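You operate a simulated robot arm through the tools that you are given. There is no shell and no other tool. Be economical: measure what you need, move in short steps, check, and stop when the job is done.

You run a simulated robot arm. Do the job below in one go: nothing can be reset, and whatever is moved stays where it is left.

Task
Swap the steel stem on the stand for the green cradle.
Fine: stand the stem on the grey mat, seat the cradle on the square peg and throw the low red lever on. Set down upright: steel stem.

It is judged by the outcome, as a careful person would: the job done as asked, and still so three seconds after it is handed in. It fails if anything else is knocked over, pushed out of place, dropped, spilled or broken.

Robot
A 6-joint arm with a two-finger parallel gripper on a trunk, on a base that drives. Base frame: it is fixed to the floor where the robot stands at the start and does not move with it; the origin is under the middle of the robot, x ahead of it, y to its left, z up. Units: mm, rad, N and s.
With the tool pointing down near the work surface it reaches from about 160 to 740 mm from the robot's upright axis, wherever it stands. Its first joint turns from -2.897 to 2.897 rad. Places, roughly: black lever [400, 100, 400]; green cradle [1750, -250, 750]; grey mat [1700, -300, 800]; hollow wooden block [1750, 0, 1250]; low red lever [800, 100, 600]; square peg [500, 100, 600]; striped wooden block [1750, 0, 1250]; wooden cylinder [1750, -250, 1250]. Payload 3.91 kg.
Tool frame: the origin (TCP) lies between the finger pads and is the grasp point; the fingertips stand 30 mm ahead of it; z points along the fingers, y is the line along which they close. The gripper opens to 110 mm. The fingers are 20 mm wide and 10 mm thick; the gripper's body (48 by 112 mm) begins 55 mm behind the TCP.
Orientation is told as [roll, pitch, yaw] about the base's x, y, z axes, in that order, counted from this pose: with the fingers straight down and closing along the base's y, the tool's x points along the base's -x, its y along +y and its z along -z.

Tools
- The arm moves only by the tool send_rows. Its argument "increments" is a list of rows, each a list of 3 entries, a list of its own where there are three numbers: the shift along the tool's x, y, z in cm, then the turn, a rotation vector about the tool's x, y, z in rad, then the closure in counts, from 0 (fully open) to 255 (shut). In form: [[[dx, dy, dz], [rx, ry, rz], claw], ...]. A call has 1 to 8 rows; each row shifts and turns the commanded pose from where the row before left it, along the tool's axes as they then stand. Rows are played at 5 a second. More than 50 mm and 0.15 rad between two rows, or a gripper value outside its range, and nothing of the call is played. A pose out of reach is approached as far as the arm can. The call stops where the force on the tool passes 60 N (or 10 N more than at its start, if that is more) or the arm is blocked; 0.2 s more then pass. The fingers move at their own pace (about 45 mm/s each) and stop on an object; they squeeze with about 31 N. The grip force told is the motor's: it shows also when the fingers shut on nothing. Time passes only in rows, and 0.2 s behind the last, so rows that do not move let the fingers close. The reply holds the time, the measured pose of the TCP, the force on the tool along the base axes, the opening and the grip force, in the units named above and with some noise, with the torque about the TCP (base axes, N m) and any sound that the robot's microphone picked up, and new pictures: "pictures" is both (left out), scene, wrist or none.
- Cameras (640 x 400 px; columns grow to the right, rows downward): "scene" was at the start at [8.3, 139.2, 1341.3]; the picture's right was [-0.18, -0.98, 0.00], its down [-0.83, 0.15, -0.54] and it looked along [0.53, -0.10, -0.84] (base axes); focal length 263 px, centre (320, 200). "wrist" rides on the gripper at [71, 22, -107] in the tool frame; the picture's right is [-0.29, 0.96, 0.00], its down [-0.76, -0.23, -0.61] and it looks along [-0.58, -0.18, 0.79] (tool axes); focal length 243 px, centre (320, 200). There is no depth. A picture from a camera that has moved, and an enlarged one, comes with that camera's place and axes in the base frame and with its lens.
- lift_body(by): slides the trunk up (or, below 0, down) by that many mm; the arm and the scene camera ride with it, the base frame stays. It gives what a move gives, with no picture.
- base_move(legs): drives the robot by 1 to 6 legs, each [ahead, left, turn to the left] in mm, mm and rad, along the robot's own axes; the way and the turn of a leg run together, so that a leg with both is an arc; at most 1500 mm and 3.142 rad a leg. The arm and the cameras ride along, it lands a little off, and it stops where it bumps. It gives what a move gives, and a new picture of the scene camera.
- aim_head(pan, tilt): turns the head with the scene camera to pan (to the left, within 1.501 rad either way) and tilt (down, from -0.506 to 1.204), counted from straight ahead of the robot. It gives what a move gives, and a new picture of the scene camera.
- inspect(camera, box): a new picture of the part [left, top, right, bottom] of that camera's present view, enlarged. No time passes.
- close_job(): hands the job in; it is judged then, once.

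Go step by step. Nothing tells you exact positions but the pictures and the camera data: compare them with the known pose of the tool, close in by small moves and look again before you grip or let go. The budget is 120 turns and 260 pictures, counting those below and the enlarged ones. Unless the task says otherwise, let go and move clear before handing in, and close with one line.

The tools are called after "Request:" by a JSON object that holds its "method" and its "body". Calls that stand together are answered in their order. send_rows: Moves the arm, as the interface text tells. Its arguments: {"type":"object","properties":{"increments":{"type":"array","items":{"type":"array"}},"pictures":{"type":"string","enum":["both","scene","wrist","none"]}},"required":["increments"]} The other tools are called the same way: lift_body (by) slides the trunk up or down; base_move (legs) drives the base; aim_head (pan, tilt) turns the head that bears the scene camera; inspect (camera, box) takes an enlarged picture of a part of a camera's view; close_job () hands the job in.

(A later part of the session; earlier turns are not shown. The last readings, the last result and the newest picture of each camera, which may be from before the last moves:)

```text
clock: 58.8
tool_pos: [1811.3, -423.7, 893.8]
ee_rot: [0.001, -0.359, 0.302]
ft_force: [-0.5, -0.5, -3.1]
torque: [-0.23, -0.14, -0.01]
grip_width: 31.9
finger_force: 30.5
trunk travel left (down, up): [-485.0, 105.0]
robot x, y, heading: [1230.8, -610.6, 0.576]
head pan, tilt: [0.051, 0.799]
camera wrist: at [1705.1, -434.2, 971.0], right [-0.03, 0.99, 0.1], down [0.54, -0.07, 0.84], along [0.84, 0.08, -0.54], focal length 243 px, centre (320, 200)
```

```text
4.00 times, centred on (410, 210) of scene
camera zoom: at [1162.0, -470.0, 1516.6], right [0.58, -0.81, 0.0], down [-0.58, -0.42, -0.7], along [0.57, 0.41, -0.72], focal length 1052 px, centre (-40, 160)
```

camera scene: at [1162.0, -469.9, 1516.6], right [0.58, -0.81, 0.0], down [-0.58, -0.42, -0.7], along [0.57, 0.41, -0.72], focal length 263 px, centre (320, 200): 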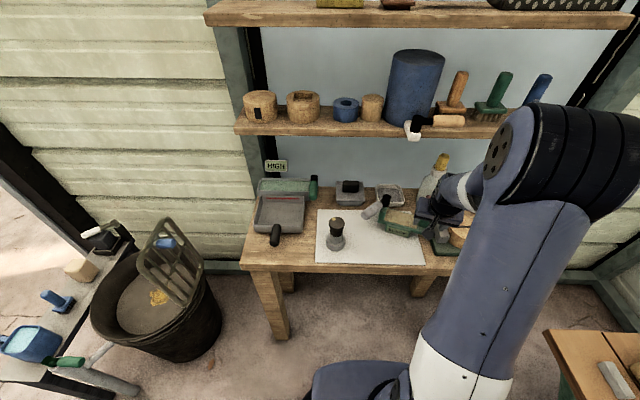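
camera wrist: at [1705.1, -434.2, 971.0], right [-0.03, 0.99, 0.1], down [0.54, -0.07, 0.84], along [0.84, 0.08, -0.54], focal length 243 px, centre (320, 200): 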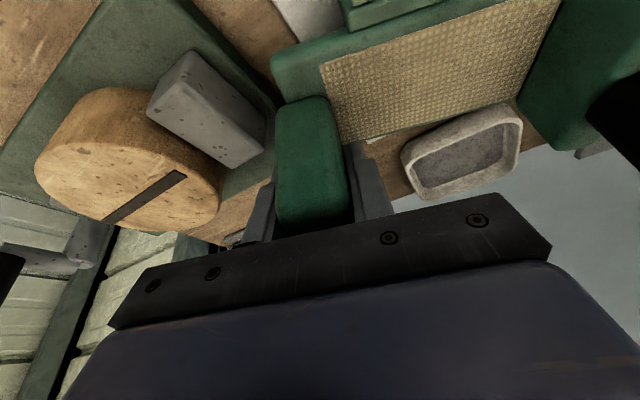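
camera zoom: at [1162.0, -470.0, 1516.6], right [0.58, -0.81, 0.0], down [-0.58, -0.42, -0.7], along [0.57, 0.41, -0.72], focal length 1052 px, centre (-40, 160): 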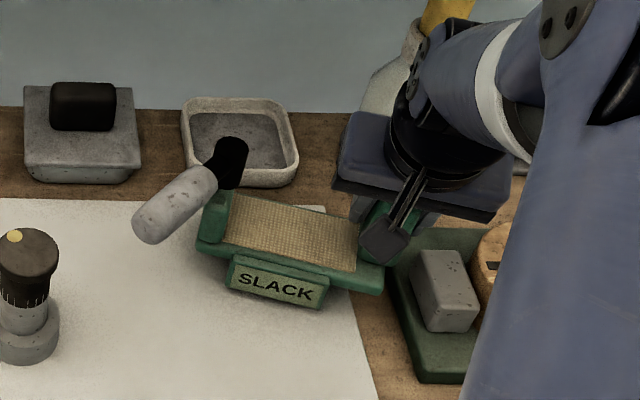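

The cradle lifts rigidly, only ~3 N, so this grip is good enough to carry and seat it. Lifting higher and drawing back.

Request:
{"method": "send_rows", "body": {"increments": [[[-0.5, 0, -1.3], [0, 0, 0], 255], [[-0.5, 0, -1.4], [0, 0, 0], 255], [[-0.5, 0, -1.4], [0, 0, 0], 255], [[-0.5, 0, -1.4], [0, 0, 0], 255], [[-0.5, 0, -1.3], [0, 0, 0], 255], [[1.5, 0, -0.6], [0, 0, 0], 255], [[1.9, 0, -0.7], [0, 0, 0], 255], [[1.9, 0, -0.7], [0, 0, 0], 255]], "pictures": "scene"}}

Request:
{"method": "send_rows", "body": {"increments": [[[2.2, 0, -0.8], [0, 0, 0], 255], [[2.2, 0, -0.8], [0, 0, 0], 255], [[2.2, 0, -0.8], [0, 0, 0], 255], [[2.2, 0, -0.8], [0, 0, 0], 255], [[2.2, 0, -0.8], [0, 0, 0], 255], [[2.2, 0, -0.8], [0, 0, 0], 255], [[0, 0, 0], [0, 0, 0], 255]]}}

```text
clock: 60.6
tool_pos: [1755.6, -439.0, 968.5]
ee_rot: [0.0, -0.36, 0.304]
ft_force: [0.4, -0.3, -3.9]
torque: [-0.25, -0.13, 0.01]
grip_width: 32.0
finger_force: 30.8
trunk travel left (down, up): [-485.0, 105.0]
robot x, y, heading: [1229.2, -613.9, 0.575]
head pan, tilt: [0.051, 0.799]
camera scene: at [1161.8, -470.0, 1516.6], right [0.58, -0.81, 0.0], down [-0.58, -0.42, -0.7], along [0.57, 0.41, -0.72], focal length 263 px, centre (320, 200)
```

scene: 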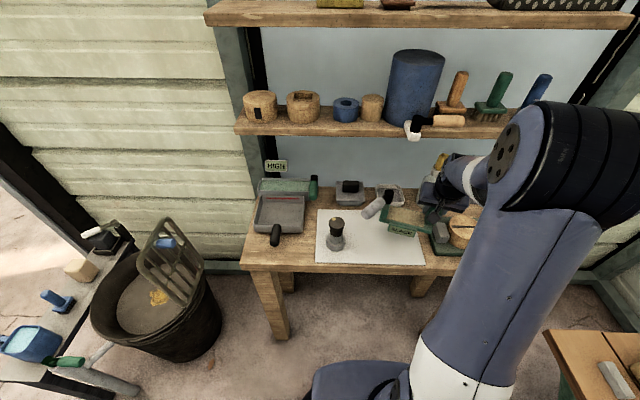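

```text
clock: 62.2
tool_pos: [1622.2, -481.8, 964.9]
ee_rot: [0.001, -0.361, 0.304]
ft_force: [0.1, -0.1, -3.7]
torque: [-0.23, -0.14, 0.0]
grip_width: 32.1
finger_force: 31.3
trunk travel left (down, up): [-485.0, 105.0]
robot x, y, heading: [1227.3, -615.1, 0.577]
head pan, tilt: [0.051, 0.799]
camera scene: at [1161.6, -470.1, 1516.6], right [0.58, -0.81, 0.0], down [-0.58, -0.42, -0.7], along [0.57, 0.41, -0.72], focal length 263 px, centre (320, 200)
camera wrist: at [1516.3, -493.3, 1040.5], right [-0.03, 0.99, 0.1], down [0.54, -0.07, 0.84], along [0.84, 0.08, -0.54], focal length 243 px, centre (320, 200)
```

scene: 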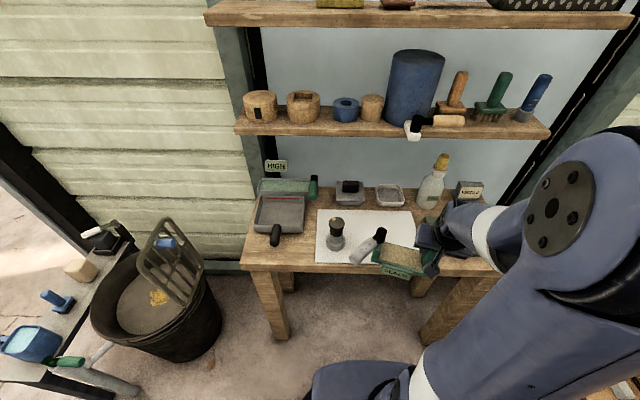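
wrist: 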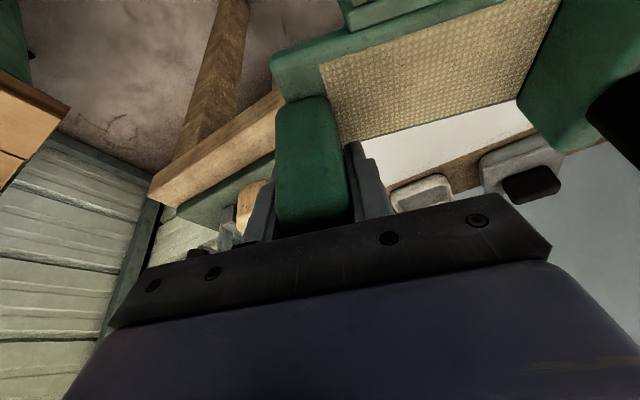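

Cradle is clear. Zooming to see its shape and check the table is undisturbed.

Request:
{"method": "inspect", "body": {"camera": "scene", "box": [320, 160, 480, 290]}}

```text
3.08 times, centred on (400, 225) of scene
camera zoom: at [1161.6, -470.1, 1516.6], right [0.58, -0.81, 0.0], down [-0.58, -0.42, -0.7], along [0.57, 0.41, -0.72], focal length 809 px, centre (74, 123)
```

zoom: 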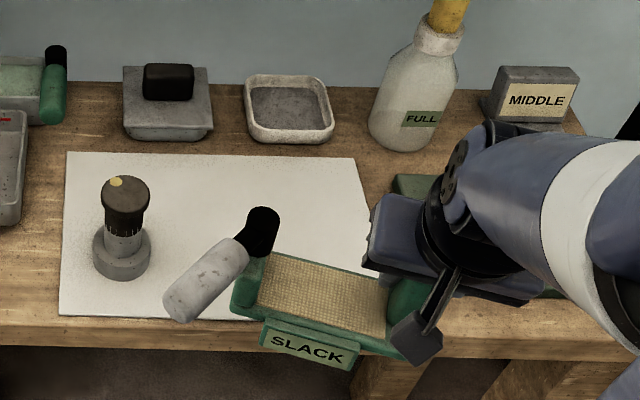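

Table things are all in place. Now driving back to the first spot at the stand (back off, turn, retrace).

Request:
{"method": "base_move", "body": {"legs": [[-150, 0, 0], [0, 0, -0.575], [0, 135, 0], [-1100, 0, 0]]}}

```text
clock: 71.2
tool_pos: [410.0, -672.0, 963.8]
ee_rot: [0.0, -0.357, -0.229]
ft_force: [0.3, -0.5, -3.5]
torque: [-0.29, -0.01, 0.04]
grip_width: 32.0
finger_force: 30.9
trunk travel left (down, up): [-485.0, 105.0]
robot x, y, heading: [9.7, -583.6, 0.039]
head pan, tilt: [0.051, 0.799]
camera scene: at [20.7, -426.5, 1516.6], right [0.09, -1.0, 0.0], down [-0.71, -0.06, -0.7], along [0.69, 0.06, -0.72], focal length 263 px, centre (320, 200)
```

scene: 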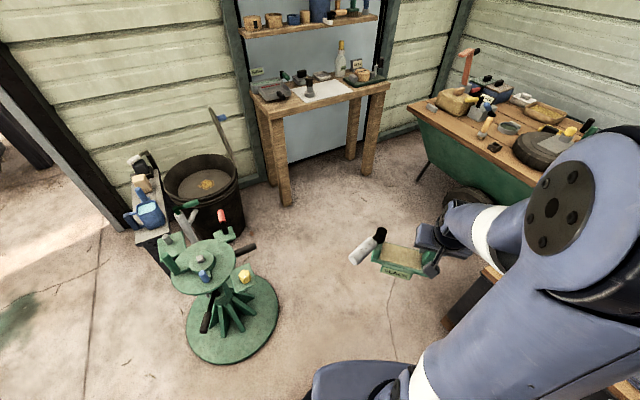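

In open space here, I'll raise the arm so I can look at the cradle's underside with the head camera lowered.

Request:
{"method": "send_rows", "body": {"increments": [[[-0.9, 0, -2.4], [0, 0, 0], 255], [[-1, 0, -2.8], [0, 0, 0], 255], [[-1, 0, -2.8], [0, 0, 0], 255], [[-1, 0, -2.8], [0, 0, 0], 255], [[-1, 0, -2.8], [0, 0, 0], 255], [[-1, 0, -2.8], [0, 0, 0], 255], [[-1, 0, -2.8], [0, 0, 0], 255], [[-1, 0, -2.8], [0, 0, 0], 255]], "pictures": "none"}}

Request:
{"method": "lift_body", "body": {"by": -480}}

Request:
{"method": "aim_head", "body": {"pan": -0.4, "tilt": 0.1}}

```text
clock: 73.0
tool_pos: [405.8, -670.3, 1198.9]
ee_rot: [-0.001, -0.361, -0.228]
ft_force: [0.7, -0.1, -3.8]
torque: [-0.23, 0.02, -0.01]
grip_width: 32.1
finger_force: 30.6
trunk travel left (down, up): [-485.0, 105.0]
robot x, y, heading: [7.9, -582.7, 0.036]
head pan, tilt: [0.051, 0.799]
```

```text
refused: -480 is not a number from -400 to 400
```

```text
clock: 74.1
tool_pos: [406.1, -670.7, 1197.4]
ee_rot: [-0.001, -0.361, -0.229]
ft_force: [1.0, 0.0, -4.3]
torque: [-0.28, 0.03, -0.03]
grip_width: 32.1
finger_force: 30.7
trunk travel left (down, up): [-485.0, 105.0]
robot x, y, heading: [5.4, -583.7, 0.04]
head pan, tilt: [-0.4, 0.099]
camera scene: at [26.5, -466.2, 1579.6], right [-0.35, -0.94, 0.0], down [-0.09, 0.04, -0.99], along [0.93, -0.35, -0.1], focal length 263 px, centre (320, 200)
```

scene: 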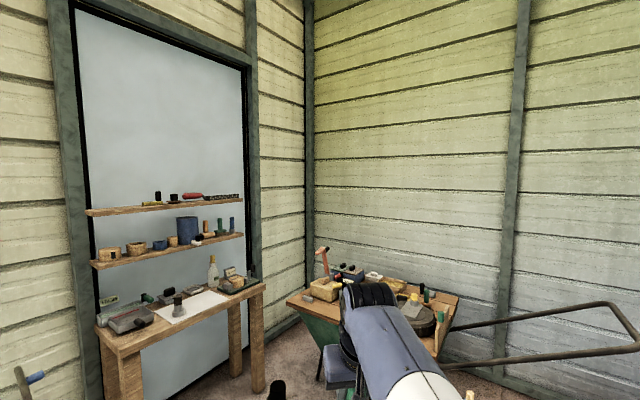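

The head rides with the trunk, so instead I'll tip the held cradle so its underside faces the head camera.

Request:
{"method": "send_rows", "body": {"increments": [[[0, 0, 0], [0, 0.1, 0], 255], [[0, 0, 0], [0, 0.12, 0], 255], [[0, 0, 0], [0, 0.12, 0], 255], [[0, 0, 0], [0, 0.12, 0], 255], [[0, 0, 0], [0, 0.12, 0], 255], [[0, 0, 0], [0, 0.12, 0], 255], [[0, 0, 0], [0, 0.12, 0], 255], [[0, 0, 0], [0, 0.1, 0], 255]], "pictures": "none"}}

Request:
{"method": "aim_head", "body": {"pan": -0.35, "tilt": 0.75}}

```text
clock: 75.9
tool_pos: [392.1, -667.2, 1148.3]
ee_rot: [-0.001, 0.561, -0.23]
ft_force: [-0.3, -0.4, -4.4]
torque: [-0.28, -0.02, 0.0]
grip_width: 32.2
finger_force: 31.2
out of reach, approached as far as the arm can: row 7, 8
trunk travel left (down, up): [-485.0, 105.0]
robot x, y, heading: [5.2, -585.4, 0.039]
head pan, tilt: [-0.4, 0.099]
```

```text
clock: 77.0
tool_pos: [392.7, -667.8, 1147.4]
ee_rot: [0.0, 0.557, -0.23]
ft_force: [0.0, -0.7, -4.0]
torque: [-0.24, -0.09, -0.03]
grip_width: 31.9
finger_force: 31.3
trunk travel left (down, up): [-485.0, 105.0]
robot x, y, heading: [7.7, -584.5, 0.038]
head pan, tilt: [-0.351, 0.75]
camera scene: at [19.2, -459.2, 1520.7], right [-0.31, -0.95, 0.0], down [-0.65, 0.21, -0.73], along [0.7, -0.22, -0.68], focal length 263 px, centre (320, 200)
```

scene: 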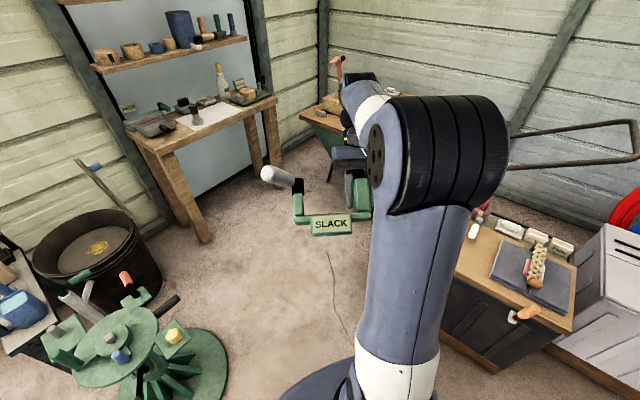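

Request:
{"method": "inspect", "body": {"camera": "scene", "box": [250, 150, 390, 250]}}

Request:
{"method": "inspect", "body": {"camera": "scene", "box": [30, 260, 240, 400]}}

```text
4.00 times, centred on (320, 200) of scene
camera zoom: at [19.2, -459.2, 1520.7], right [-0.31, -0.95, 0.0], down [-0.65, 0.21, -0.73], along [0.7, -0.22, -0.68], focal length 1052 px, centre (320, 200)
```

zoom: 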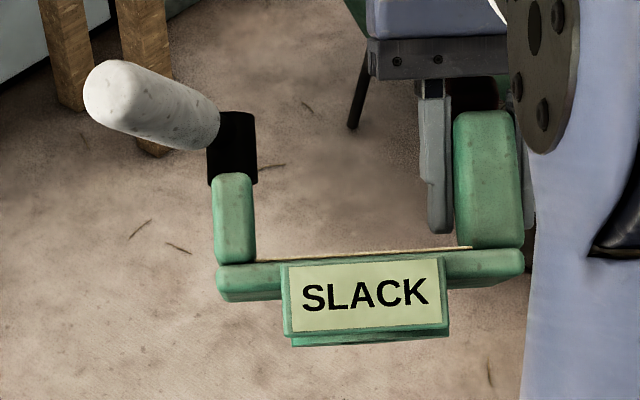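

```text
2.86 times, centred on (135, 330) of scene
camera zoom: at [19.2, -459.2, 1520.7], right [-0.31, -0.95, 0.0], down [-0.65, 0.21, -0.73], along [0.7, -0.22, -0.68], focal length 751 px, centre (849, -171)
```

zoom: 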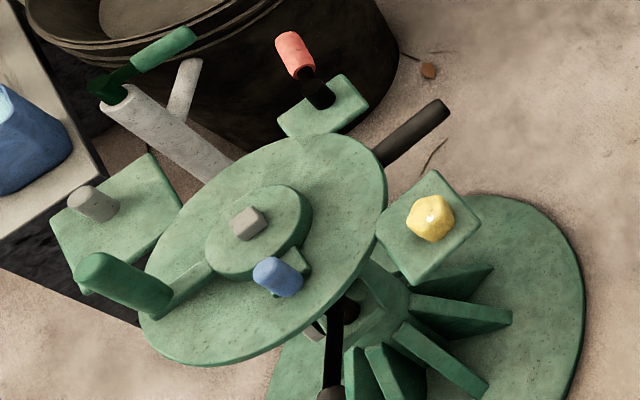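

Very informative: the tray overhangs a lower body (~80 mm wide, label-width), tray ≈142 mm long, cheek grip ≈56 mm right of centre. Now I tip it back level and drive to the stand.

Request:
{"method": "send_rows", "body": {"increments": [[[0, 0, 0], [0, -0.115, 0], 255], [[0, 0, 0], [0, -0.115, 0], 255], [[0, 0, 0], [0, -0.115, 0], 255], [[0, 0, 0], [0, -0.115, 0], 255], [[0, 0, 0], [0, -0.115, 0], 255], [[0, 0, 0], [0, -0.115, 0], 255], [[0, 0, 0], [0, -0.115, 0], 255], [[0, 0, 0], [0, -0.115, 0], 255]], "pictures": "none"}}

Request:
{"method": "base_move", "body": {"legs": [[0, 0, -0.038], [0, 580, 0]]}}

```text
clock: 78.8
tool_pos: [392.1, -667.6, 1147.6]
ee_rot: [0.0, -0.361, -0.23]
ft_force: [0.4, -0.2, -4.0]
torque: [-0.21, -0.03, -0.02]
grip_width: 31.6
finger_force: 31.5
trunk travel left (down, up): [-485.0, 105.0]
robot x, y, heading: [5.7, -582.7, 0.041]
head pan, tilt: [-0.351, 0.75]
```

```text
clock: 82.5
tool_pos: [387.1, -97.3, 1147.5]
ee_rot: [-0.001, -0.361, -0.266]
ft_force: [-0.1, 0.0, -3.5]
torque: [-0.3, 0.03, 0.0]
grip_width: 31.9
finger_force: 31.2
trunk travel left (down, up): [-485.0, 105.0]
robot x, y, heading: [5.2, -2.0, 0.002]
head pan, tilt: [-0.351, 0.75]
camera scene: at [22.7, 124.9, 1520.6], right [-0.34, -0.94, 0.0], down [-0.64, 0.23, -0.73], along [0.69, -0.25, -0.68], focal length 263 px, centre (320, 200)
```

scene: 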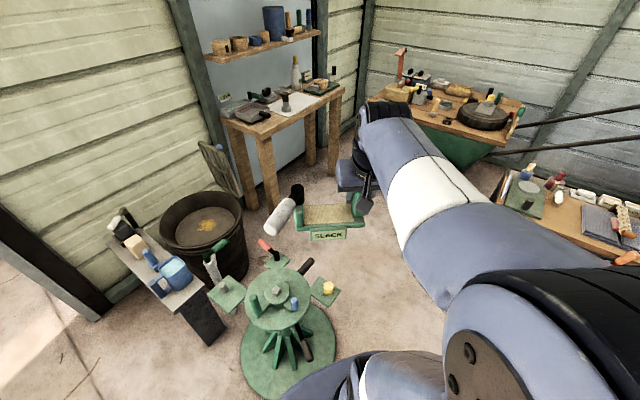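

Now rotating the tool so the cradle's label side faces the green post side (F≈125°), and moving over the peg while high.

Request:
{"method": "send_rows", "body": {"increments": [[[0, 0, 0], [0.047, 0, 0.1245], 255], [[0, 0, 0], [0.047, 0, 0.1245], 255], [[0, 0, 0], [0.047, 0, 0.1245], 255], [[0, 0, 0], [0.047, 0, 0.1245], 255], [[0, 0, 0], [0.047, 0, 0.1245], 255]], "pictures": "none"}}

Request:
{"method": "send_rows", "body": {"increments": [[[0.8, 2.7, -0.3], [0, 0, 0], 255], [[0.8, 2.7, -0.3], [0, 0, 0], 255], [[0.8, 2.7, -0.3], [0, 0, 0], 255], [[0.8, 2.7, -0.3], [0, 0, 0], 255], [[0.8, 2.8, -0.3], [0, 0, 0], 255], [[0.8, 2.8, -0.3], [0, 0, 0], 255], [[0.9, 2.7, -0.35], [0, 0, 0], 255]], "pictures": "none"}}

Request:
{"method": "lift_body", "body": {"by": -330}}

Request:
{"method": "aim_head", "body": {"pan": -0.05, "tilt": 0.7}}

```text
clock: 83.7
tool_pos: [387.6, -96.3, 1147.8]
ee_rot: [-0.001, -0.36, -0.934]
ft_force: [-0.1, -0.3, -3.6]
torque: [-0.21, 0.21, 0.0]
grip_width: 32.0
finger_force: 31.0
trunk travel left (down, up): [-485.0, 105.0]
robot x, y, heading: [4.1, -2.6, 0.001]
head pan, tilt: [-0.351, 0.75]
```

```text
clock: 85.2
tool_pos: [505.2, 65.1, 1147.8]
ee_rot: [-0.001, -0.36, -0.931]
ft_force: [-0.3, 0.7, -4.9]
torque: [-0.17, 0.19, 0.01]
grip_width: 31.8
finger_force: 31.1
trunk travel left (down, up): [-485.0, 105.0]
robot x, y, heading: [3.8, 3.0, 0.006]
head pan, tilt: [-0.351, 0.75]
```

```text
clock: 88.5
tool_pos: [505.5, 66.1, 818.0]
ee_rot: [-0.001, -0.361, -0.933]
ft_force: [-0.5, 0.6, -4.0]
torque: [-0.21, 0.2, 0.03]
grip_width: 32.0
finger_force: 31.5
trunk travel left (down, up): [-155.0, 435.0]
robot x, y, heading: [4.1, 0.7, 0.005]
head pan, tilt: [-0.351, 0.75]
```

```text
clock: 89.3
tool_pos: [505.3, 65.6, 816.5]
ee_rot: [-0.001, -0.359, -0.932]
ft_force: [0.1, -1.0, -3.8]
torque: [-0.17, 0.21, 0.01]
grip_width: 32.0
finger_force: 31.1
trunk travel left (down, up): [-155.0, 435.0]
robot x, y, heading: [6.0, -0.3, 0.002]
head pan, tilt: [-0.051, 0.7]
camera scene: at [29.7, 149.1, 1194.8], right [-0.05, -1.0, 0.0], down [-0.64, 0.03, -0.76], along [0.76, -0.04, -0.64], focal length 263 px, centre (320, 200)
```

scene: 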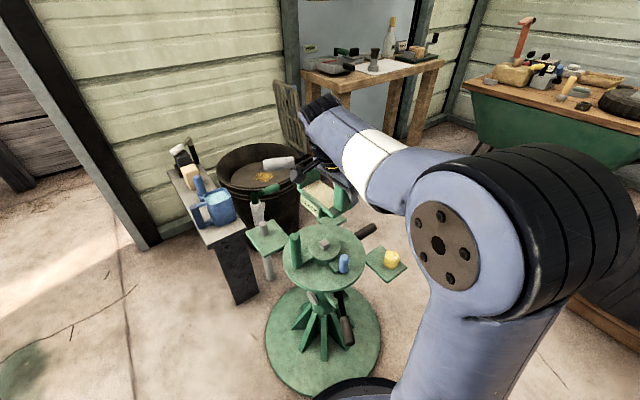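

Request:
{"method": "inspect", "body": {"camera": "scene", "box": [260, 145, 380, 275]}}

Request:
{"method": "inspect", "body": {"camera": "wrist", "box": [160, 0, 640, 300]}}

```text
3.08 times, centred on (320, 210) of scene
camera zoom: at [29.7, 149.1, 1194.8], right [-0.05, -1.0, 0.0], down [-0.64, 0.03, -0.76], along [0.76, -0.04, -0.64], focal length 809 px, centre (320, 169)
```

zoom: 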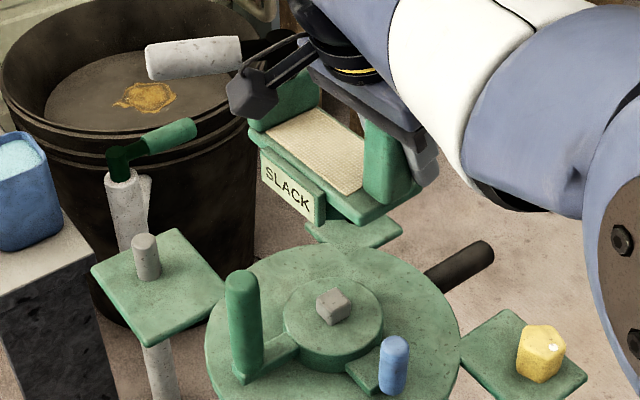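

```text
1.33 times, centred on (400, 150) of wrist
camera zoom: at [460.6, 161.9, 894.3], right [0.93, 0.35, 0.1], down [0.11, -0.54, 0.84], along [0.35, -0.77, -0.54], focal length 324 px, centre (213, 267)
```

zoom: 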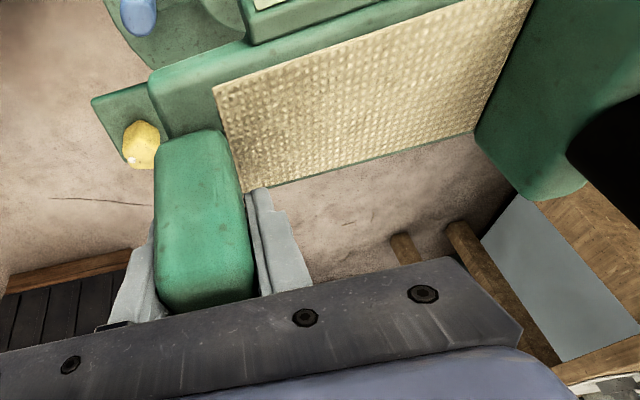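

Cradle is near-centred over the peg in plan. I'll lower ~110 mm and check against the collar and green post.

Request:
{"method": "send_rows", "body": {"increments": [[[0.71, 0, 1.87], [0, 0, 0], 255], [[0.71, 0, 1.87], [0, 0, 0], 255], [[0.71, 0, 1.87], [0, 0, 0], 255], [[0.71, 0, 1.87], [0, 0, 0], 255], [[0.71, 0, 1.87], [0, 0, 0], 255], [[0.35, 0, 0.94], [0, 0, 0], 255], [[0, 0, 0], [0, 0, 0], 255]]}}

Request:
{"method": "inspect", "body": {"camera": "scene", "box": [270, 170, 380, 280]}}

Request:
{"method": "inspect", "body": {"camera": "wrist", "box": [160, 0, 640, 300]}}

```text
clock: 90.9
tool_pos: [504.8, 67.0, 708.3]
ee_rot: [-0.001, -0.359, -0.934]
ft_force: [-0.3, 0.0, -3.8]
torque: [-0.25, 0.2, -0.03]
grip_width: 31.9
finger_force: 30.4
trunk travel left (down, up): [-155.0, 435.0]
robot x, y, heading: [4.5, 1.4, 0.004]
head pan, tilt: [-0.051, 0.7]
camera scene: at [29.7, 149.1, 1194.8], right [-0.05, -1.0, 0.0], down [-0.64, 0.03, -0.76], along [0.76, -0.04, -0.64], focal length 263 px, centre (320, 200)
camera wrist: at [459.3, 162.7, 784.1], right [0.93, 0.35, 0.1], down [0.11, -0.54, 0.84], along [0.35, -0.77, -0.54], focal length 243 px, centre (320, 200)
```

scene: 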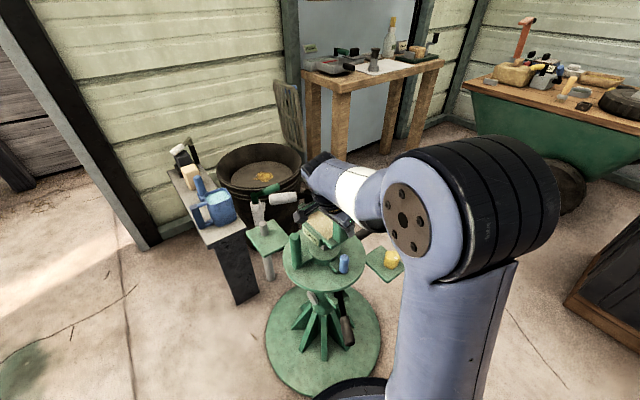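
wrist: 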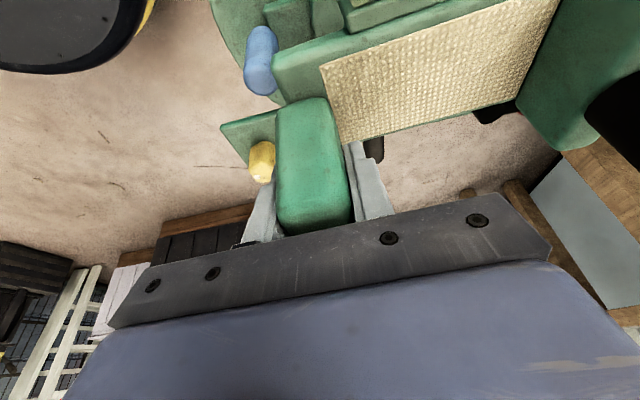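

```text
3.64 times, centred on (325, 225) of scene
camera zoom: at [29.7, 149.1, 1194.8], right [-0.05, -1.0, 0.0], down [-0.64, 0.03, -0.76], along [0.76, -0.04, -0.64], focal length 956 px, centre (302, 109)
```

zoom: 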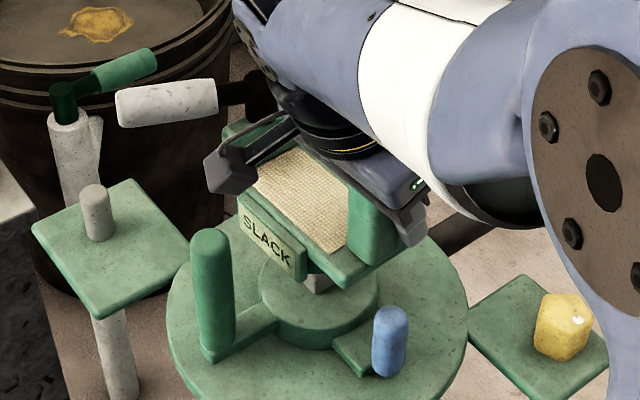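

```text
1.33 times, centred on (400, 150) of wrist
camera zoom: at [459.3, 162.7, 784.1], right [0.93, 0.35, 0.1], down [0.11, -0.54, 0.84], along [0.35, -0.77, -0.54], focal length 324 px, centre (213, 267)
```

zoom: 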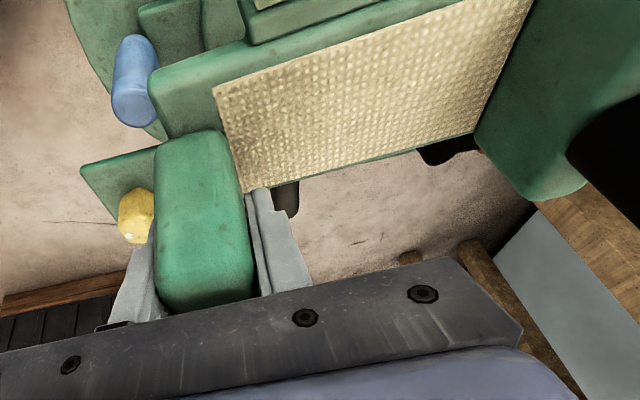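

Geometry check: tray and label corners predict alignment within ~3 mm. Lowering further to just above the peg.

Request:
{"method": "send_rows", "body": {"increments": [[[0.42, 0, 1.12], [0, 0, 0], 255], [[0.42, 0, 1.12], [0, 0, 0], 255], [[0.35, 0, 0.94], [0, 0, 0], 255], [[0, 0, 0], [0, 0, 0], 255]], "pictures": "wrist"}}

Request:
{"method": "inspect", "body": {"camera": "scene", "box": [285, 200, 365, 280]}}

Request:
{"method": "inspect", "body": {"camera": "wrist", "box": [200, 0, 440, 160]}}

```text
clock: 91.9
tool_pos: [505.0, 65.1, 673.5]
ee_rot: [-0.001, -0.36, -0.932]
ft_force: [-0.9, 0.6, -3.8]
torque: [-0.21, 0.14, -0.02]
grip_width: 31.9
finger_force: 30.6
trunk travel left (down, up): [-155.0, 435.0]
robot x, y, heading: [3.7, -0.9, 0.002]
head pan, tilt: [-0.051, 0.7]
camera wrist: at [460.6, 161.6, 750.6], right [0.93, 0.35, 0.1], down [0.11, -0.54, 0.84], along [0.35, -0.77, -0.54], focal length 243 px, centre (320, 200)
```

wrist: 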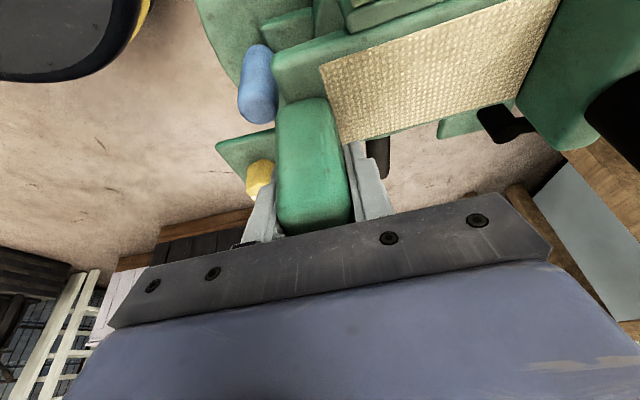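

```text
5.00 times, centred on (325, 240) of scene
camera zoom: at [29.7, 149.1, 1194.8], right [-0.05, -1.0, 0.0], down [-0.64, 0.03, -0.76], along [0.76, -0.04, -0.64], focal length 1315 px, centre (295, 0)
```

zoom: 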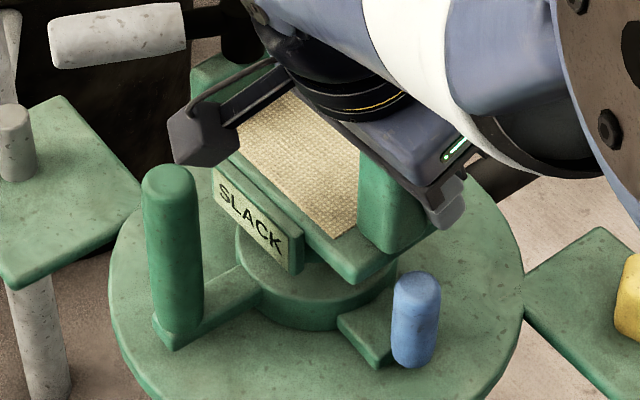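

```text
2.50 times, centred on (320, 80) of wrist
camera zoom: at [460.6, 161.6, 750.6], right [0.93, 0.35, 0.1], down [0.11, -0.54, 0.84], along [0.35, -0.77, -0.54], focal length 606 px, centre (320, 500)
```

zoom: 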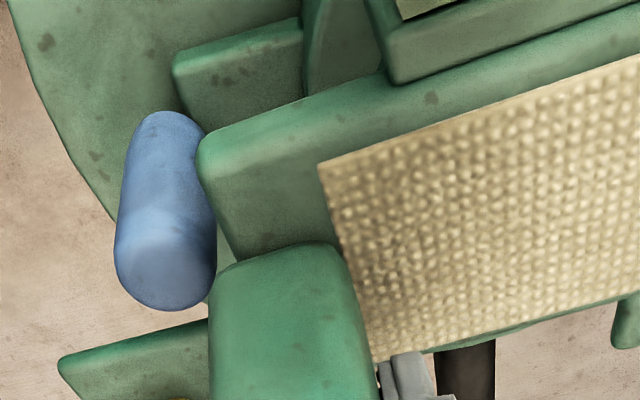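

Pin and post clear narrowly. Continuing down in small steps, watching force.

Request:
{"method": "send_rows", "body": {"increments": [[[0.14, 0, 0.37], [0, 0, 0], 255], [[0.14, 0, 0.37], [0, 0, 0], 255], [[0, 0, 0], [0, 0, 0], 255]], "pictures": "none"}}

Request:
{"method": "send_rows", "body": {"increments": [[[0.1, 0, 0.28], [0, 0, 0], 255], [[0, 0, 0], [0, 0, 0], 255]], "pictures": "none"}}

Request:
{"method": "send_rows", "body": {"increments": [[[0.1, 0, 0.28], [0, 0, 0], 255], [[0, 0, 0], [0, 0, 0], 255]], "pictures": "wrist"}}

```text
clock: 92.7
tool_pos: [503.5, 65.3, 663.3]
ee_rot: [-0.007, -0.359, -0.93]
ft_force: [-7.5, -8.1, -7.7]
torque: [-0.96, 0.93, -0.02]
grip_width: 32.1
finger_force: 31.0
trunk travel left (down, up): [-155.0, 435.0]
robot x, y, heading: [4.1, 2.4, 0.002]
head pan, tilt: [-0.051, 0.7]
```

```text
clock: 93.3
tool_pos: [504.5, 63.9, 664.4]
ee_rot: [-0.004, -0.359, -0.933]
ft_force: [-16.2, -10.8, 3.3]
torque: [-0.73, 1.19, 0.25]
grip_width: 31.9
finger_force: 31.7
trunk travel left (down, up): [-155.0, 435.0]
robot x, y, heading: [2.5, 1.8, 0.004]
head pan, tilt: [-0.051, 0.7]
```

```text
clock: 93.9
tool_pos: [503.1, 64.1, 661.9]
ee_rot: [-0.003, -0.363, -0.934]
ft_force: [-18.1, -13.0, 14.2]
torque: [-0.95, 1.41, 0.23]
grip_width: 32.5
finger_force: 31.4
trunk travel left (down, up): [-155.0, 435.0]
robot x, y, heading: [3.5, -3.2, 0.002]
head pan, tilt: [-0.051, 0.7]
camera wrist: at [459.4, 161.4, 738.2], right [0.93, 0.35, 0.1], down [0.11, -0.54, 0.84], along [0.35, -0.77, -0.54], focal length 243 px, centre (320, 200)
```

wrist: 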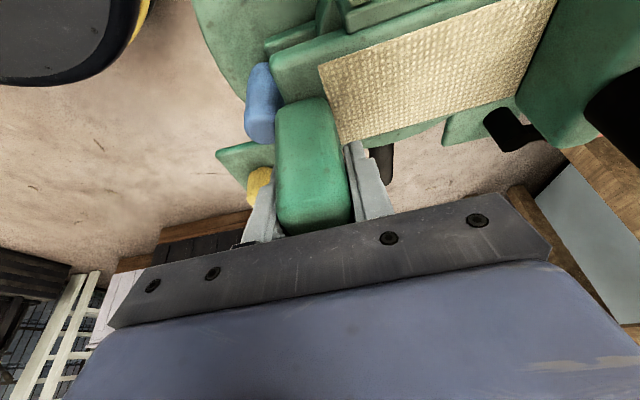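

There's a sideways force; I need to see whether the socket met the peg edge or the camera bracket touches the post.

Request:
{"method": "inspect", "body": {"camera": "scene", "box": [285, 205, 345, 265]}}

Request:
{"method": "inspect", "body": {"camera": "wrist", "box": [200, 0, 440, 160]}}

```text
6.67 times, centred on (315, 235) of scene
camera zoom: at [27.8, 148.3, 1195.2], right [-0.05, -1.0, 0.0], down [-0.64, 0.03, -0.77], along [0.76, -0.04, -0.64], focal length 1753 px, centre (353, -33)
```

zoom: 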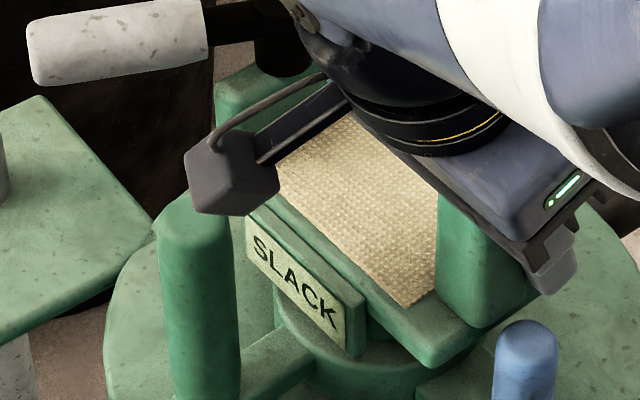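

```text
2.50 times, centred on (320, 80) of wrist
camera zoom: at [459.4, 161.4, 738.2], right [0.93, 0.35, 0.1], down [0.11, -0.54, 0.84], along [0.35, -0.77, -0.54], focal length 606 px, centre (320, 500)
```

zoom: 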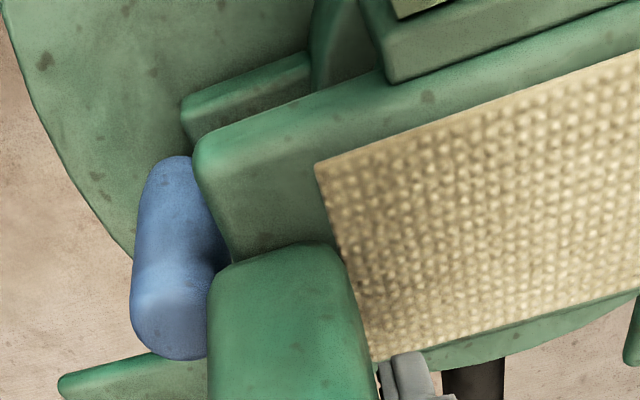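

The wrist camera housing is evidently meeting the green post. I'll lift off and use the opposite orientation (turned 180°), approaching from the stand's right side instead.

Request:
{"method": "send_rows", "body": {"increments": [[[-0.35, 0, -0.93], [0, 0, 0], 255], [[-0.5, 0, -1.3], [0, 0, 0], 255], [[-0.71, 0, -1.87], [0, 0, 0], 255], [[-0.71, 0, -1.87], [0, 0, 0], 255], [[-0.71, 0, -1.87], [0, 0, 0], 255], [[-0.71, 0, -1.87], [0, 0, 0], 255], [[0, 0, 0], [0, 0, 0], 255]], "pictures": "scene"}}

Request:
{"method": "lift_body", "body": {"by": 200}}

Request:
{"method": "inspect", "body": {"camera": "scene", "box": [260, 170, 400, 330]}}

```text
clock: 95.5
tool_pos: [504.9, 66.0, 763.7]
ee_rot: [-0.002, -0.361, -0.931]
ft_force: [-0.3, 0.2, -4.1]
torque: [-0.2, 0.15, 0.02]
grip_width: 32.0
finger_force: 31.0
trunk travel left (down, up): [-155.0, 435.0]
robot x, y, heading: [6.6, 2.7, 0.001]
head pan, tilt: [-0.051, 0.7]
camera scene: at [29.6, 149.1, 1194.8], right [-0.05, -1.0, 0.0], down [-0.64, 0.03, -0.76], along [0.76, -0.04, -0.64], focal length 263 px, centre (320, 200)
```

scene: 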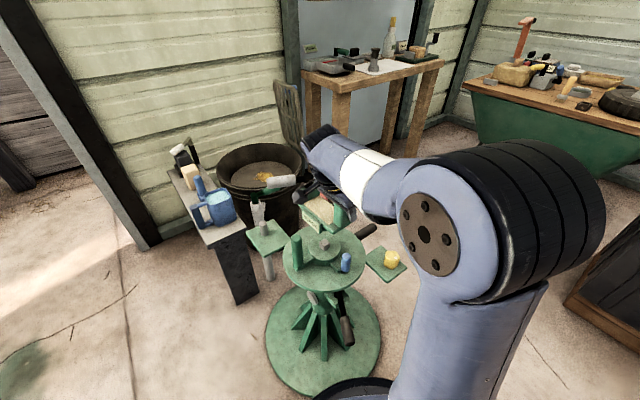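

```text
clock: 97.7
tool_pos: [505.3, 65.7, 962.3]
ee_rot: [-0.002, -0.359, -0.931]
ft_force: [-1.2, -0.5, -3.8]
torque: [-0.22, 0.23, 0.0]
grip_width: 31.9
finger_force: 30.8
trunk travel left (down, up): [-355.0, 235.0]
robot x, y, heading: [5.6, 0.1, 0.003]
head pan, tilt: [-0.051, 0.7]
```

```text
2.50 times, centred on (330, 250) of scene
camera zoom: at [29.8, 149.2, 1394.8], right [-0.05, -1.0, 0.0], down [-0.64, 0.03, -0.76], along [0.76, -0.04, -0.64], focal length 657 px, centre (295, 75)
```

zoom: 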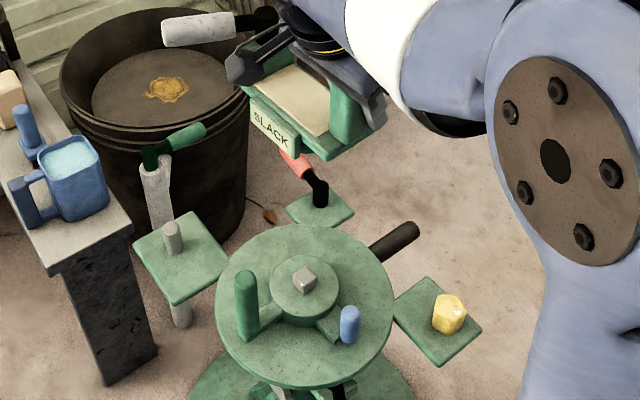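

Nothing disturbed. Driving round to the stand's right side, facing it.

Request:
{"method": "base_move", "body": {"legs": [[0, -560, 0], [630, 0, 0], [0, 0, 1.745], [120, 0, 0]]}}

```text
clock: 109.0
tool_pos: [479.6, 48.4, 963.4]
ee_rot: [0.0, -0.359, 0.788]
ft_force: [-0.5, -0.7, -3.4]
torque: [-0.13, -0.23, -0.01]
grip_width: 31.8
finger_force: 30.9
trunk travel left (down, up): [-355.0, 235.0]
robot x, y, heading: [618.6, -436.4, 1.718]
head pan, tilt: [-0.051, 0.7]
camera scene: at [465.8, -435.1, 1394.8], right [0.99, 0.1, 0.0], down [0.07, -0.64, -0.76], along [-0.08, 0.76, -0.64], focal length 263 px, centre (320, 200)
```

scene: 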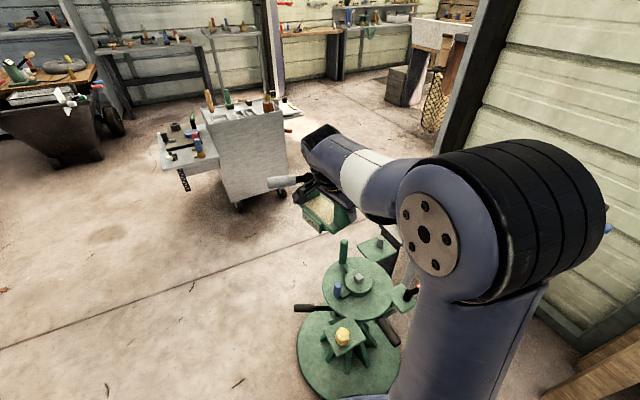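

Request:
{"method": "send_rows", "body": {"increments": [[[0, 0, 0], [-0.0504, 0, -0.1336], 255], [[0, 0, 0], [-0.0504, 0, -0.1336], 255], [[0, 0, 0], [-0.0504, 0, -0.1336], 255], [[0, 0, 0], [-0.0504, 0, -0.1336], 255], [[0, 0, 0], [-0.0504, 0, -0.1336], 255], [[0, 0, 0], [-0.0504, 0, -0.1336], 255], [[0, 0, 0], [-0.0504, 0, -0.1336], 255], [[0, 0, 0], [-0.0504, 0, -0.1336], 255]], "pictures": "none"}}

Request:
{"method": "send_rows", "body": {"increments": [[[0, 0, 0], [-0.0504, 0, -0.1336], 255], [[0, 0, 0], [-0.0504, 0, -0.1336], 255], [[0, 0, 0], [0, 0, 0], 255]], "pictures": "scene"}}

Request:
{"method": "inspect", "body": {"camera": "scene", "box": [290, 230, 430, 370]}}

```text
clock: 110.8
tool_pos: [479.5, 47.8, 963.2]
ee_rot: [0.0, -0.359, 1.932]
ft_force: [0.6, 0.1, -3.7]
torque: [0.15, -0.27, 0.03]
grip_width: 31.7
finger_force: 30.8
trunk travel left (down, up): [-355.0, 235.0]
robot x, y, heading: [620.4, -434.7, 1.722]
head pan, tilt: [-0.051, 0.7]
```

```text
clock: 111.6
tool_pos: [479.6, 47.9, 963.4]
ee_rot: [0.002, -0.359, 2.216]
ft_force: [0.7, 0.2, -3.7]
torque: [0.19, -0.19, -0.03]
grip_width: 32.2
finger_force: 30.4
trunk travel left (down, up): [-355.0, 235.0]
robot x, y, heading: [619.6, -435.0, 1.724]
head pan, tilt: [-0.051, 0.7]
camera scene: at [465.8, -435.0, 1394.8], right [0.99, 0.1, 0.0], down [0.07, -0.64, -0.76], along [-0.08, 0.76, -0.64], focal length 263 px, centre (320, 200)
```

scene: 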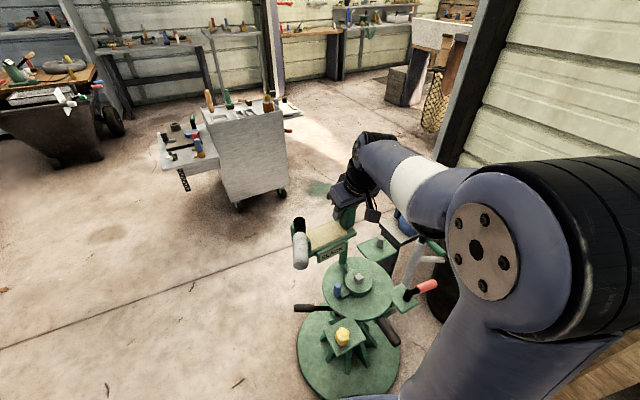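

```text
2.86 times, centred on (360, 300) of scene
camera zoom: at [465.8, -435.0, 1394.8], right [0.99, 0.1, 0.0], down [0.07, -0.64, -0.76], along [-0.08, 0.76, -0.64], focal length 751 px, centre (206, -86)
```

zoom: 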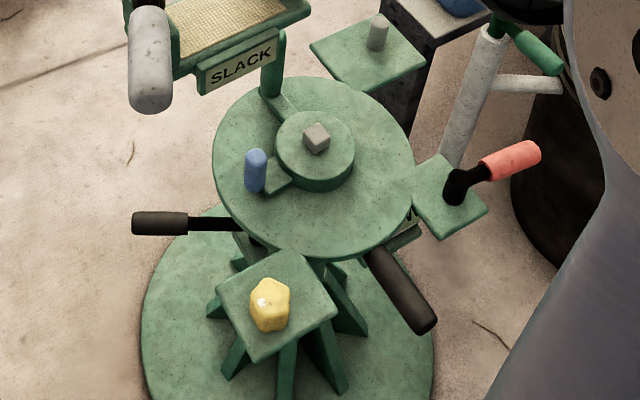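

Peg triangulates consistently at ≈(543,109,600). Moving the cradle over it and lowering the trunk.

Request:
{"method": "send_rows", "body": {"increments": [[[-0.43, -2.88, 0.16], [0, 0, 0], 255], [[-0.43, -2.88, 0.16], [0, 0, 0], 255], [[-0.43, -2.88, 0.16], [0, 0, 0], 255], [[-0.43, -2.88, 0.16], [0, 0, 0], 255], [[-0.43, -2.88, 0.16], [0, 0, 0], 255], [[0, 0, 0], [0, 0, 0], 255]], "pictures": "none"}}

Request:
{"method": "lift_body", "body": {"by": -220}}

Request:
{"method": "aim_head", "body": {"pan": -0.1, "tilt": 0.8}}

Request:
{"method": "inspect", "body": {"camera": "scene", "box": [270, 150, 430, 310]}}

```text
clock: 113.0
tool_pos: [581.3, 153.1, 963.2]
ee_rot: [0.001, -0.36, 2.215]
ft_force: [0.0, 0.0, -4.2]
torque: [0.18, -0.16, -0.06]
grip_width: 32.0
finger_force: 30.8
trunk travel left (down, up): [-355.0, 235.0]
robot x, y, heading: [618.8, -439.2, 1.725]
head pan, tilt: [-0.051, 0.7]
```

```text
clock: 115.3
tool_pos: [579.8, 152.0, 742.3]
ee_rot: [0.002, -0.361, 2.215]
ft_force: [0.4, 0.4, -2.4]
torque: [0.19, -0.21, 0.02]
grip_width: 32.1
finger_force: 30.9
trunk travel left (down, up): [-135.0, 455.0]
robot x, y, heading: [619.7, -434.6, 1.722]
head pan, tilt: [-0.051, 0.7]
```

```text
clock: 116.0
tool_pos: [580.0, 152.5, 741.7]
ee_rot: [0.002, -0.359, 2.216]
ft_force: [0.2, 0.2, -4.5]
torque: [0.18, -0.17, 0.02]
grip_width: 32.0
finger_force: 30.8
trunk travel left (down, up): [-135.0, 455.0]
robot x, y, heading: [618.3, -436.4, 1.719]
head pan, tilt: [-0.099, 0.799]
camera scene: at [470.2, -439.0, 1166.6], right [1.0, 0.05, 0.0], down [0.04, -0.72, -0.7], along [-0.04, 0.7, -0.72], focal length 263 px, centre (320, 200)
```

scene: 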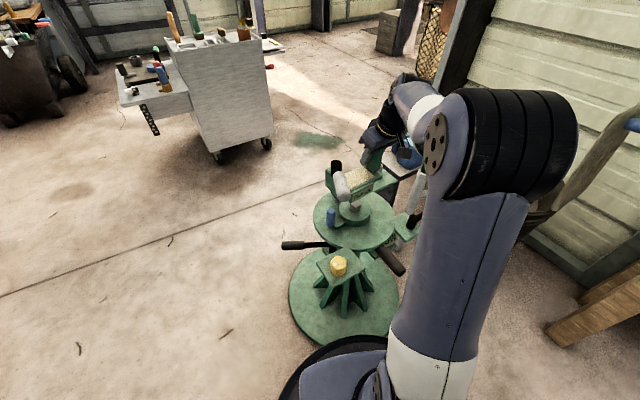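

```text
2.50 times, centred on (350, 230) of scene
camera zoom: at [470.2, -439.0, 1166.6], right [1.0, 0.05, 0.0], down [0.04, -0.72, -0.7], along [-0.04, 0.7, -0.72], focal length 657 px, centre (245, 125)
```

zoom: 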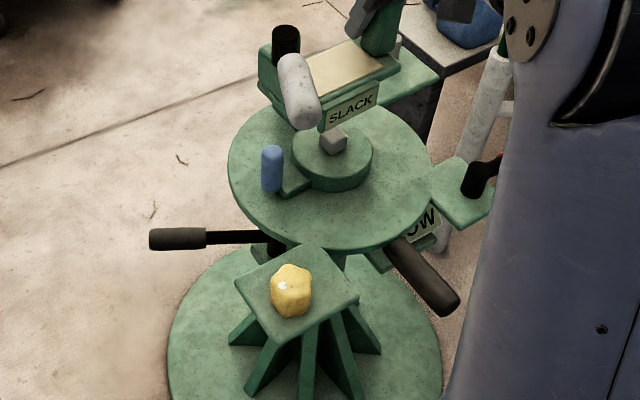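

Request:
{"method": "inspect", "body": {"camera": "scene", "box": [315, 150, 415, 250]}}

Request:
{"method": "inspect", "body": {"camera": "wrist", "box": [160, 0, 640, 300]}}

```text
4.00 times, centred on (365, 200) of scene
camera zoom: at [470.2, -439.0, 1166.6], right [1.0, 0.05, 0.0], down [0.04, -0.72, -0.7], along [-0.04, 0.7, -0.72], focal length 1052 px, centre (140, 200)
```

zoom: 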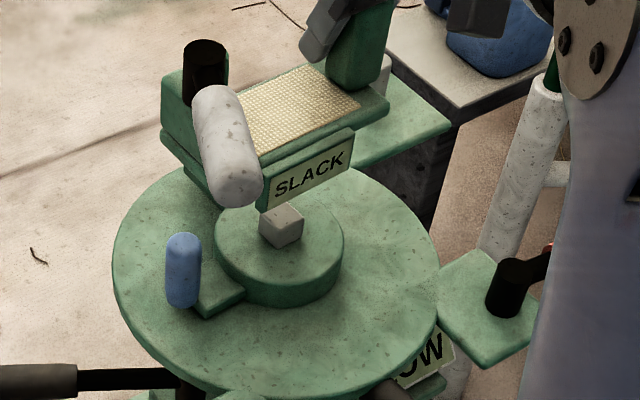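

```text
1.33 times, centred on (400, 150) of wrist
camera zoom: at [625.8, 56.5, 818.9], right [-0.93, -0.36, 0.1], down [-0.11, 0.54, 0.84], along [-0.35, 0.76, -0.54], focal length 324 px, centre (213, 267)
```

zoom: 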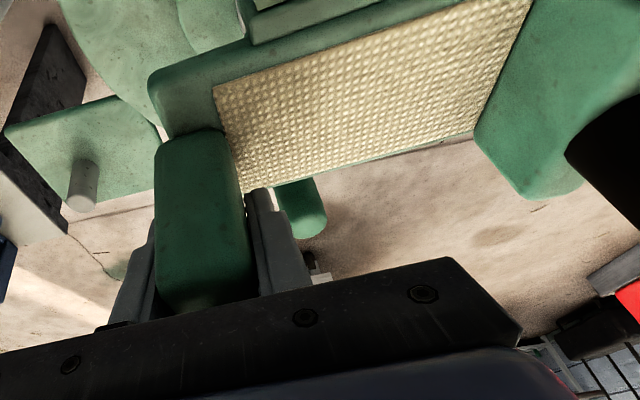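

The cradle hasn't slipped in the grip. It looks ~10–15 mm short toward its right, so I correct 8 mm and lower to near the peg for a better comparison.

Request:
{"method": "send_rows", "body": {"increments": [[[0, -0.8, 0], [0, 0, 0], 255], [[0.53, 0, 1.4], [0, 0, 0], 255], [[0.53, 0, 1.4], [0, 0, 0], 255], [[0.53, 0, 1.4], [0, 0, 0], 255], [[0.35, 0, 0.94], [0, 0, 0], 255], [[0, 0, 0], [0, 0, 0], 255]], "pictures": "none"}}

Request:
{"method": "inspect", "body": {"camera": "scene", "box": [315, 160, 415, 250]}}

Request:
{"method": "inspect", "body": {"camera": "wrist", "box": [200, 0, 500, 160]}}

```text
clock: 117.4
tool_pos: [587.8, 157.2, 687.0]
ee_rot: [0.002, -0.359, 2.215]
ft_force: [0.1, 0.2, -3.5]
torque: [0.17, -0.17, -0.01]
grip_width: 31.8
finger_force: 30.8
trunk travel left (down, up): [-135.0, 455.0]
robot x, y, heading: [618.3, -434.7, 1.721]
head pan, tilt: [-0.099, 0.799]
```

```text
4.44 times, centred on (365, 205) of scene
camera zoom: at [470.3, -439.0, 1166.6], right [1.0, 0.05, 0.0], down [0.04, -0.72, -0.7], along [-0.04, 0.7, -0.72], focal length 1168 px, centre (120, 178)
```

zoom: 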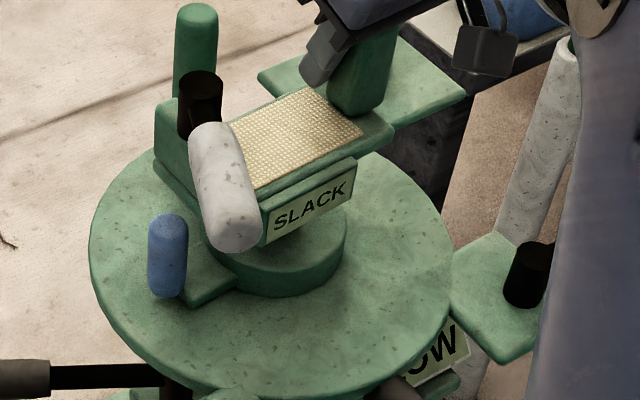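

```text
2.13 times, centred on (350, 80) of wrist
camera zoom: at [633.5, 61.1, 763.9], right [-0.93, -0.36, 0.1], down [-0.11, 0.54, 0.84], along [-0.35, 0.76, -0.54], focal length 518 px, centre (256, 456)
```

zoom: 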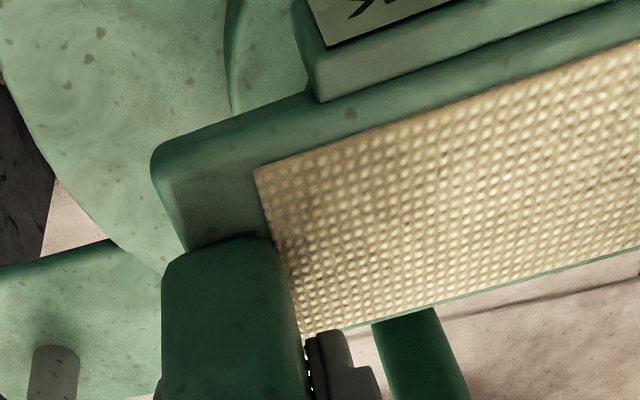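

Refined: needs ~5 mm more toward the cradle's right; depth seems right. Shifting and descending gently with force checks.

Request:
{"method": "send_rows", "body": {"increments": [[[0, -0.5, 0], [0, 0, 0], 255], [[0.28, 0, 0.75], [0, 0, 0], 255], [[0.28, 0, 0.75], [0, 0, 0], 255], [[0, 0, 0], [0, 0, 0], 255]], "pictures": "none"}}

Request:
{"method": "send_rows", "body": {"increments": [[[0.1, 0, 0.28], [0, 0, 0], 255], [[0, 0, 0], [0, 0, 0], 255]], "pictures": "none"}}

Request:
{"method": "send_rows", "body": {"increments": [[[0.1, 0, 0.28], [0, 0, 0], 255], [[0, 0, 0], [0, 0, 0], 255]], "pictures": "none"}}

Request:
{"method": "inspect", "body": {"camera": "scene", "box": [325, 170, 405, 250]}}

```text
clock: 118.4
tool_pos: [589.6, 160.8, 670.7]
ee_rot: [0.001, -0.36, 2.216]
ft_force: [-0.1, -0.4, -3.7]
torque: [0.23, -0.18, -0.01]
grip_width: 31.9
finger_force: 31.4
trunk travel left (down, up): [-135.0, 455.0]
robot x, y, heading: [614.3, -438.2, 1.723]
head pan, tilt: [-0.099, 0.799]
```

```text
clock: 119.0
tool_pos: [591.4, 159.9, 669.6]
ee_rot: [0.0, -0.363, 2.216]
ft_force: [6.0, -3.3, 12.7]
torque: [-0.88, 0.01, 0.39]
grip_width: 32.1
finger_force: 31.0
trunk travel left (down, up): [-135.0, 455.0]
robot x, y, heading: [617.8, -436.5, 1.725]
head pan, tilt: [-0.099, 0.799]
```

```text
clock: 119.6
tool_pos: [592.2, 161.2, 664.3]
ee_rot: [0.002, -0.359, 2.214]
ft_force: [8.9, 6.9, -7.9]
torque: [0.91, -1.02, 0.09]
grip_width: 32.0
finger_force: 31.4
trunk travel left (down, up): [-135.0, 455.0]
robot x, y, heading: [613.7, -434.5, 1.727]
head pan, tilt: [-0.099, 0.799]
```

```text
5.00 times, centred on (365, 210) of scene
camera zoom: at [470.8, -438.2, 1166.4], right [1.0, 0.05, 0.0], down [0.04, -0.72, -0.7], along [-0.04, 0.7, -0.72], focal length 1315 px, centre (95, 150)
```

zoom: 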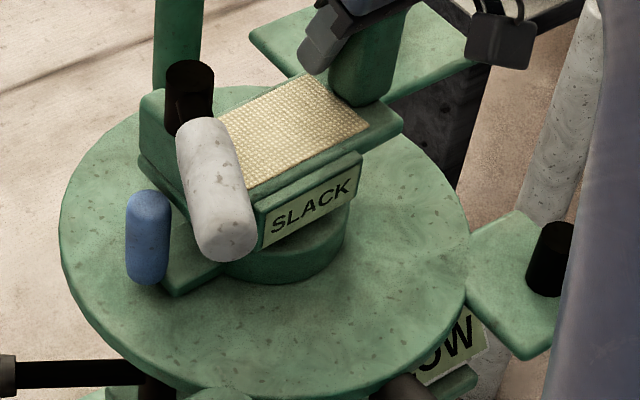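

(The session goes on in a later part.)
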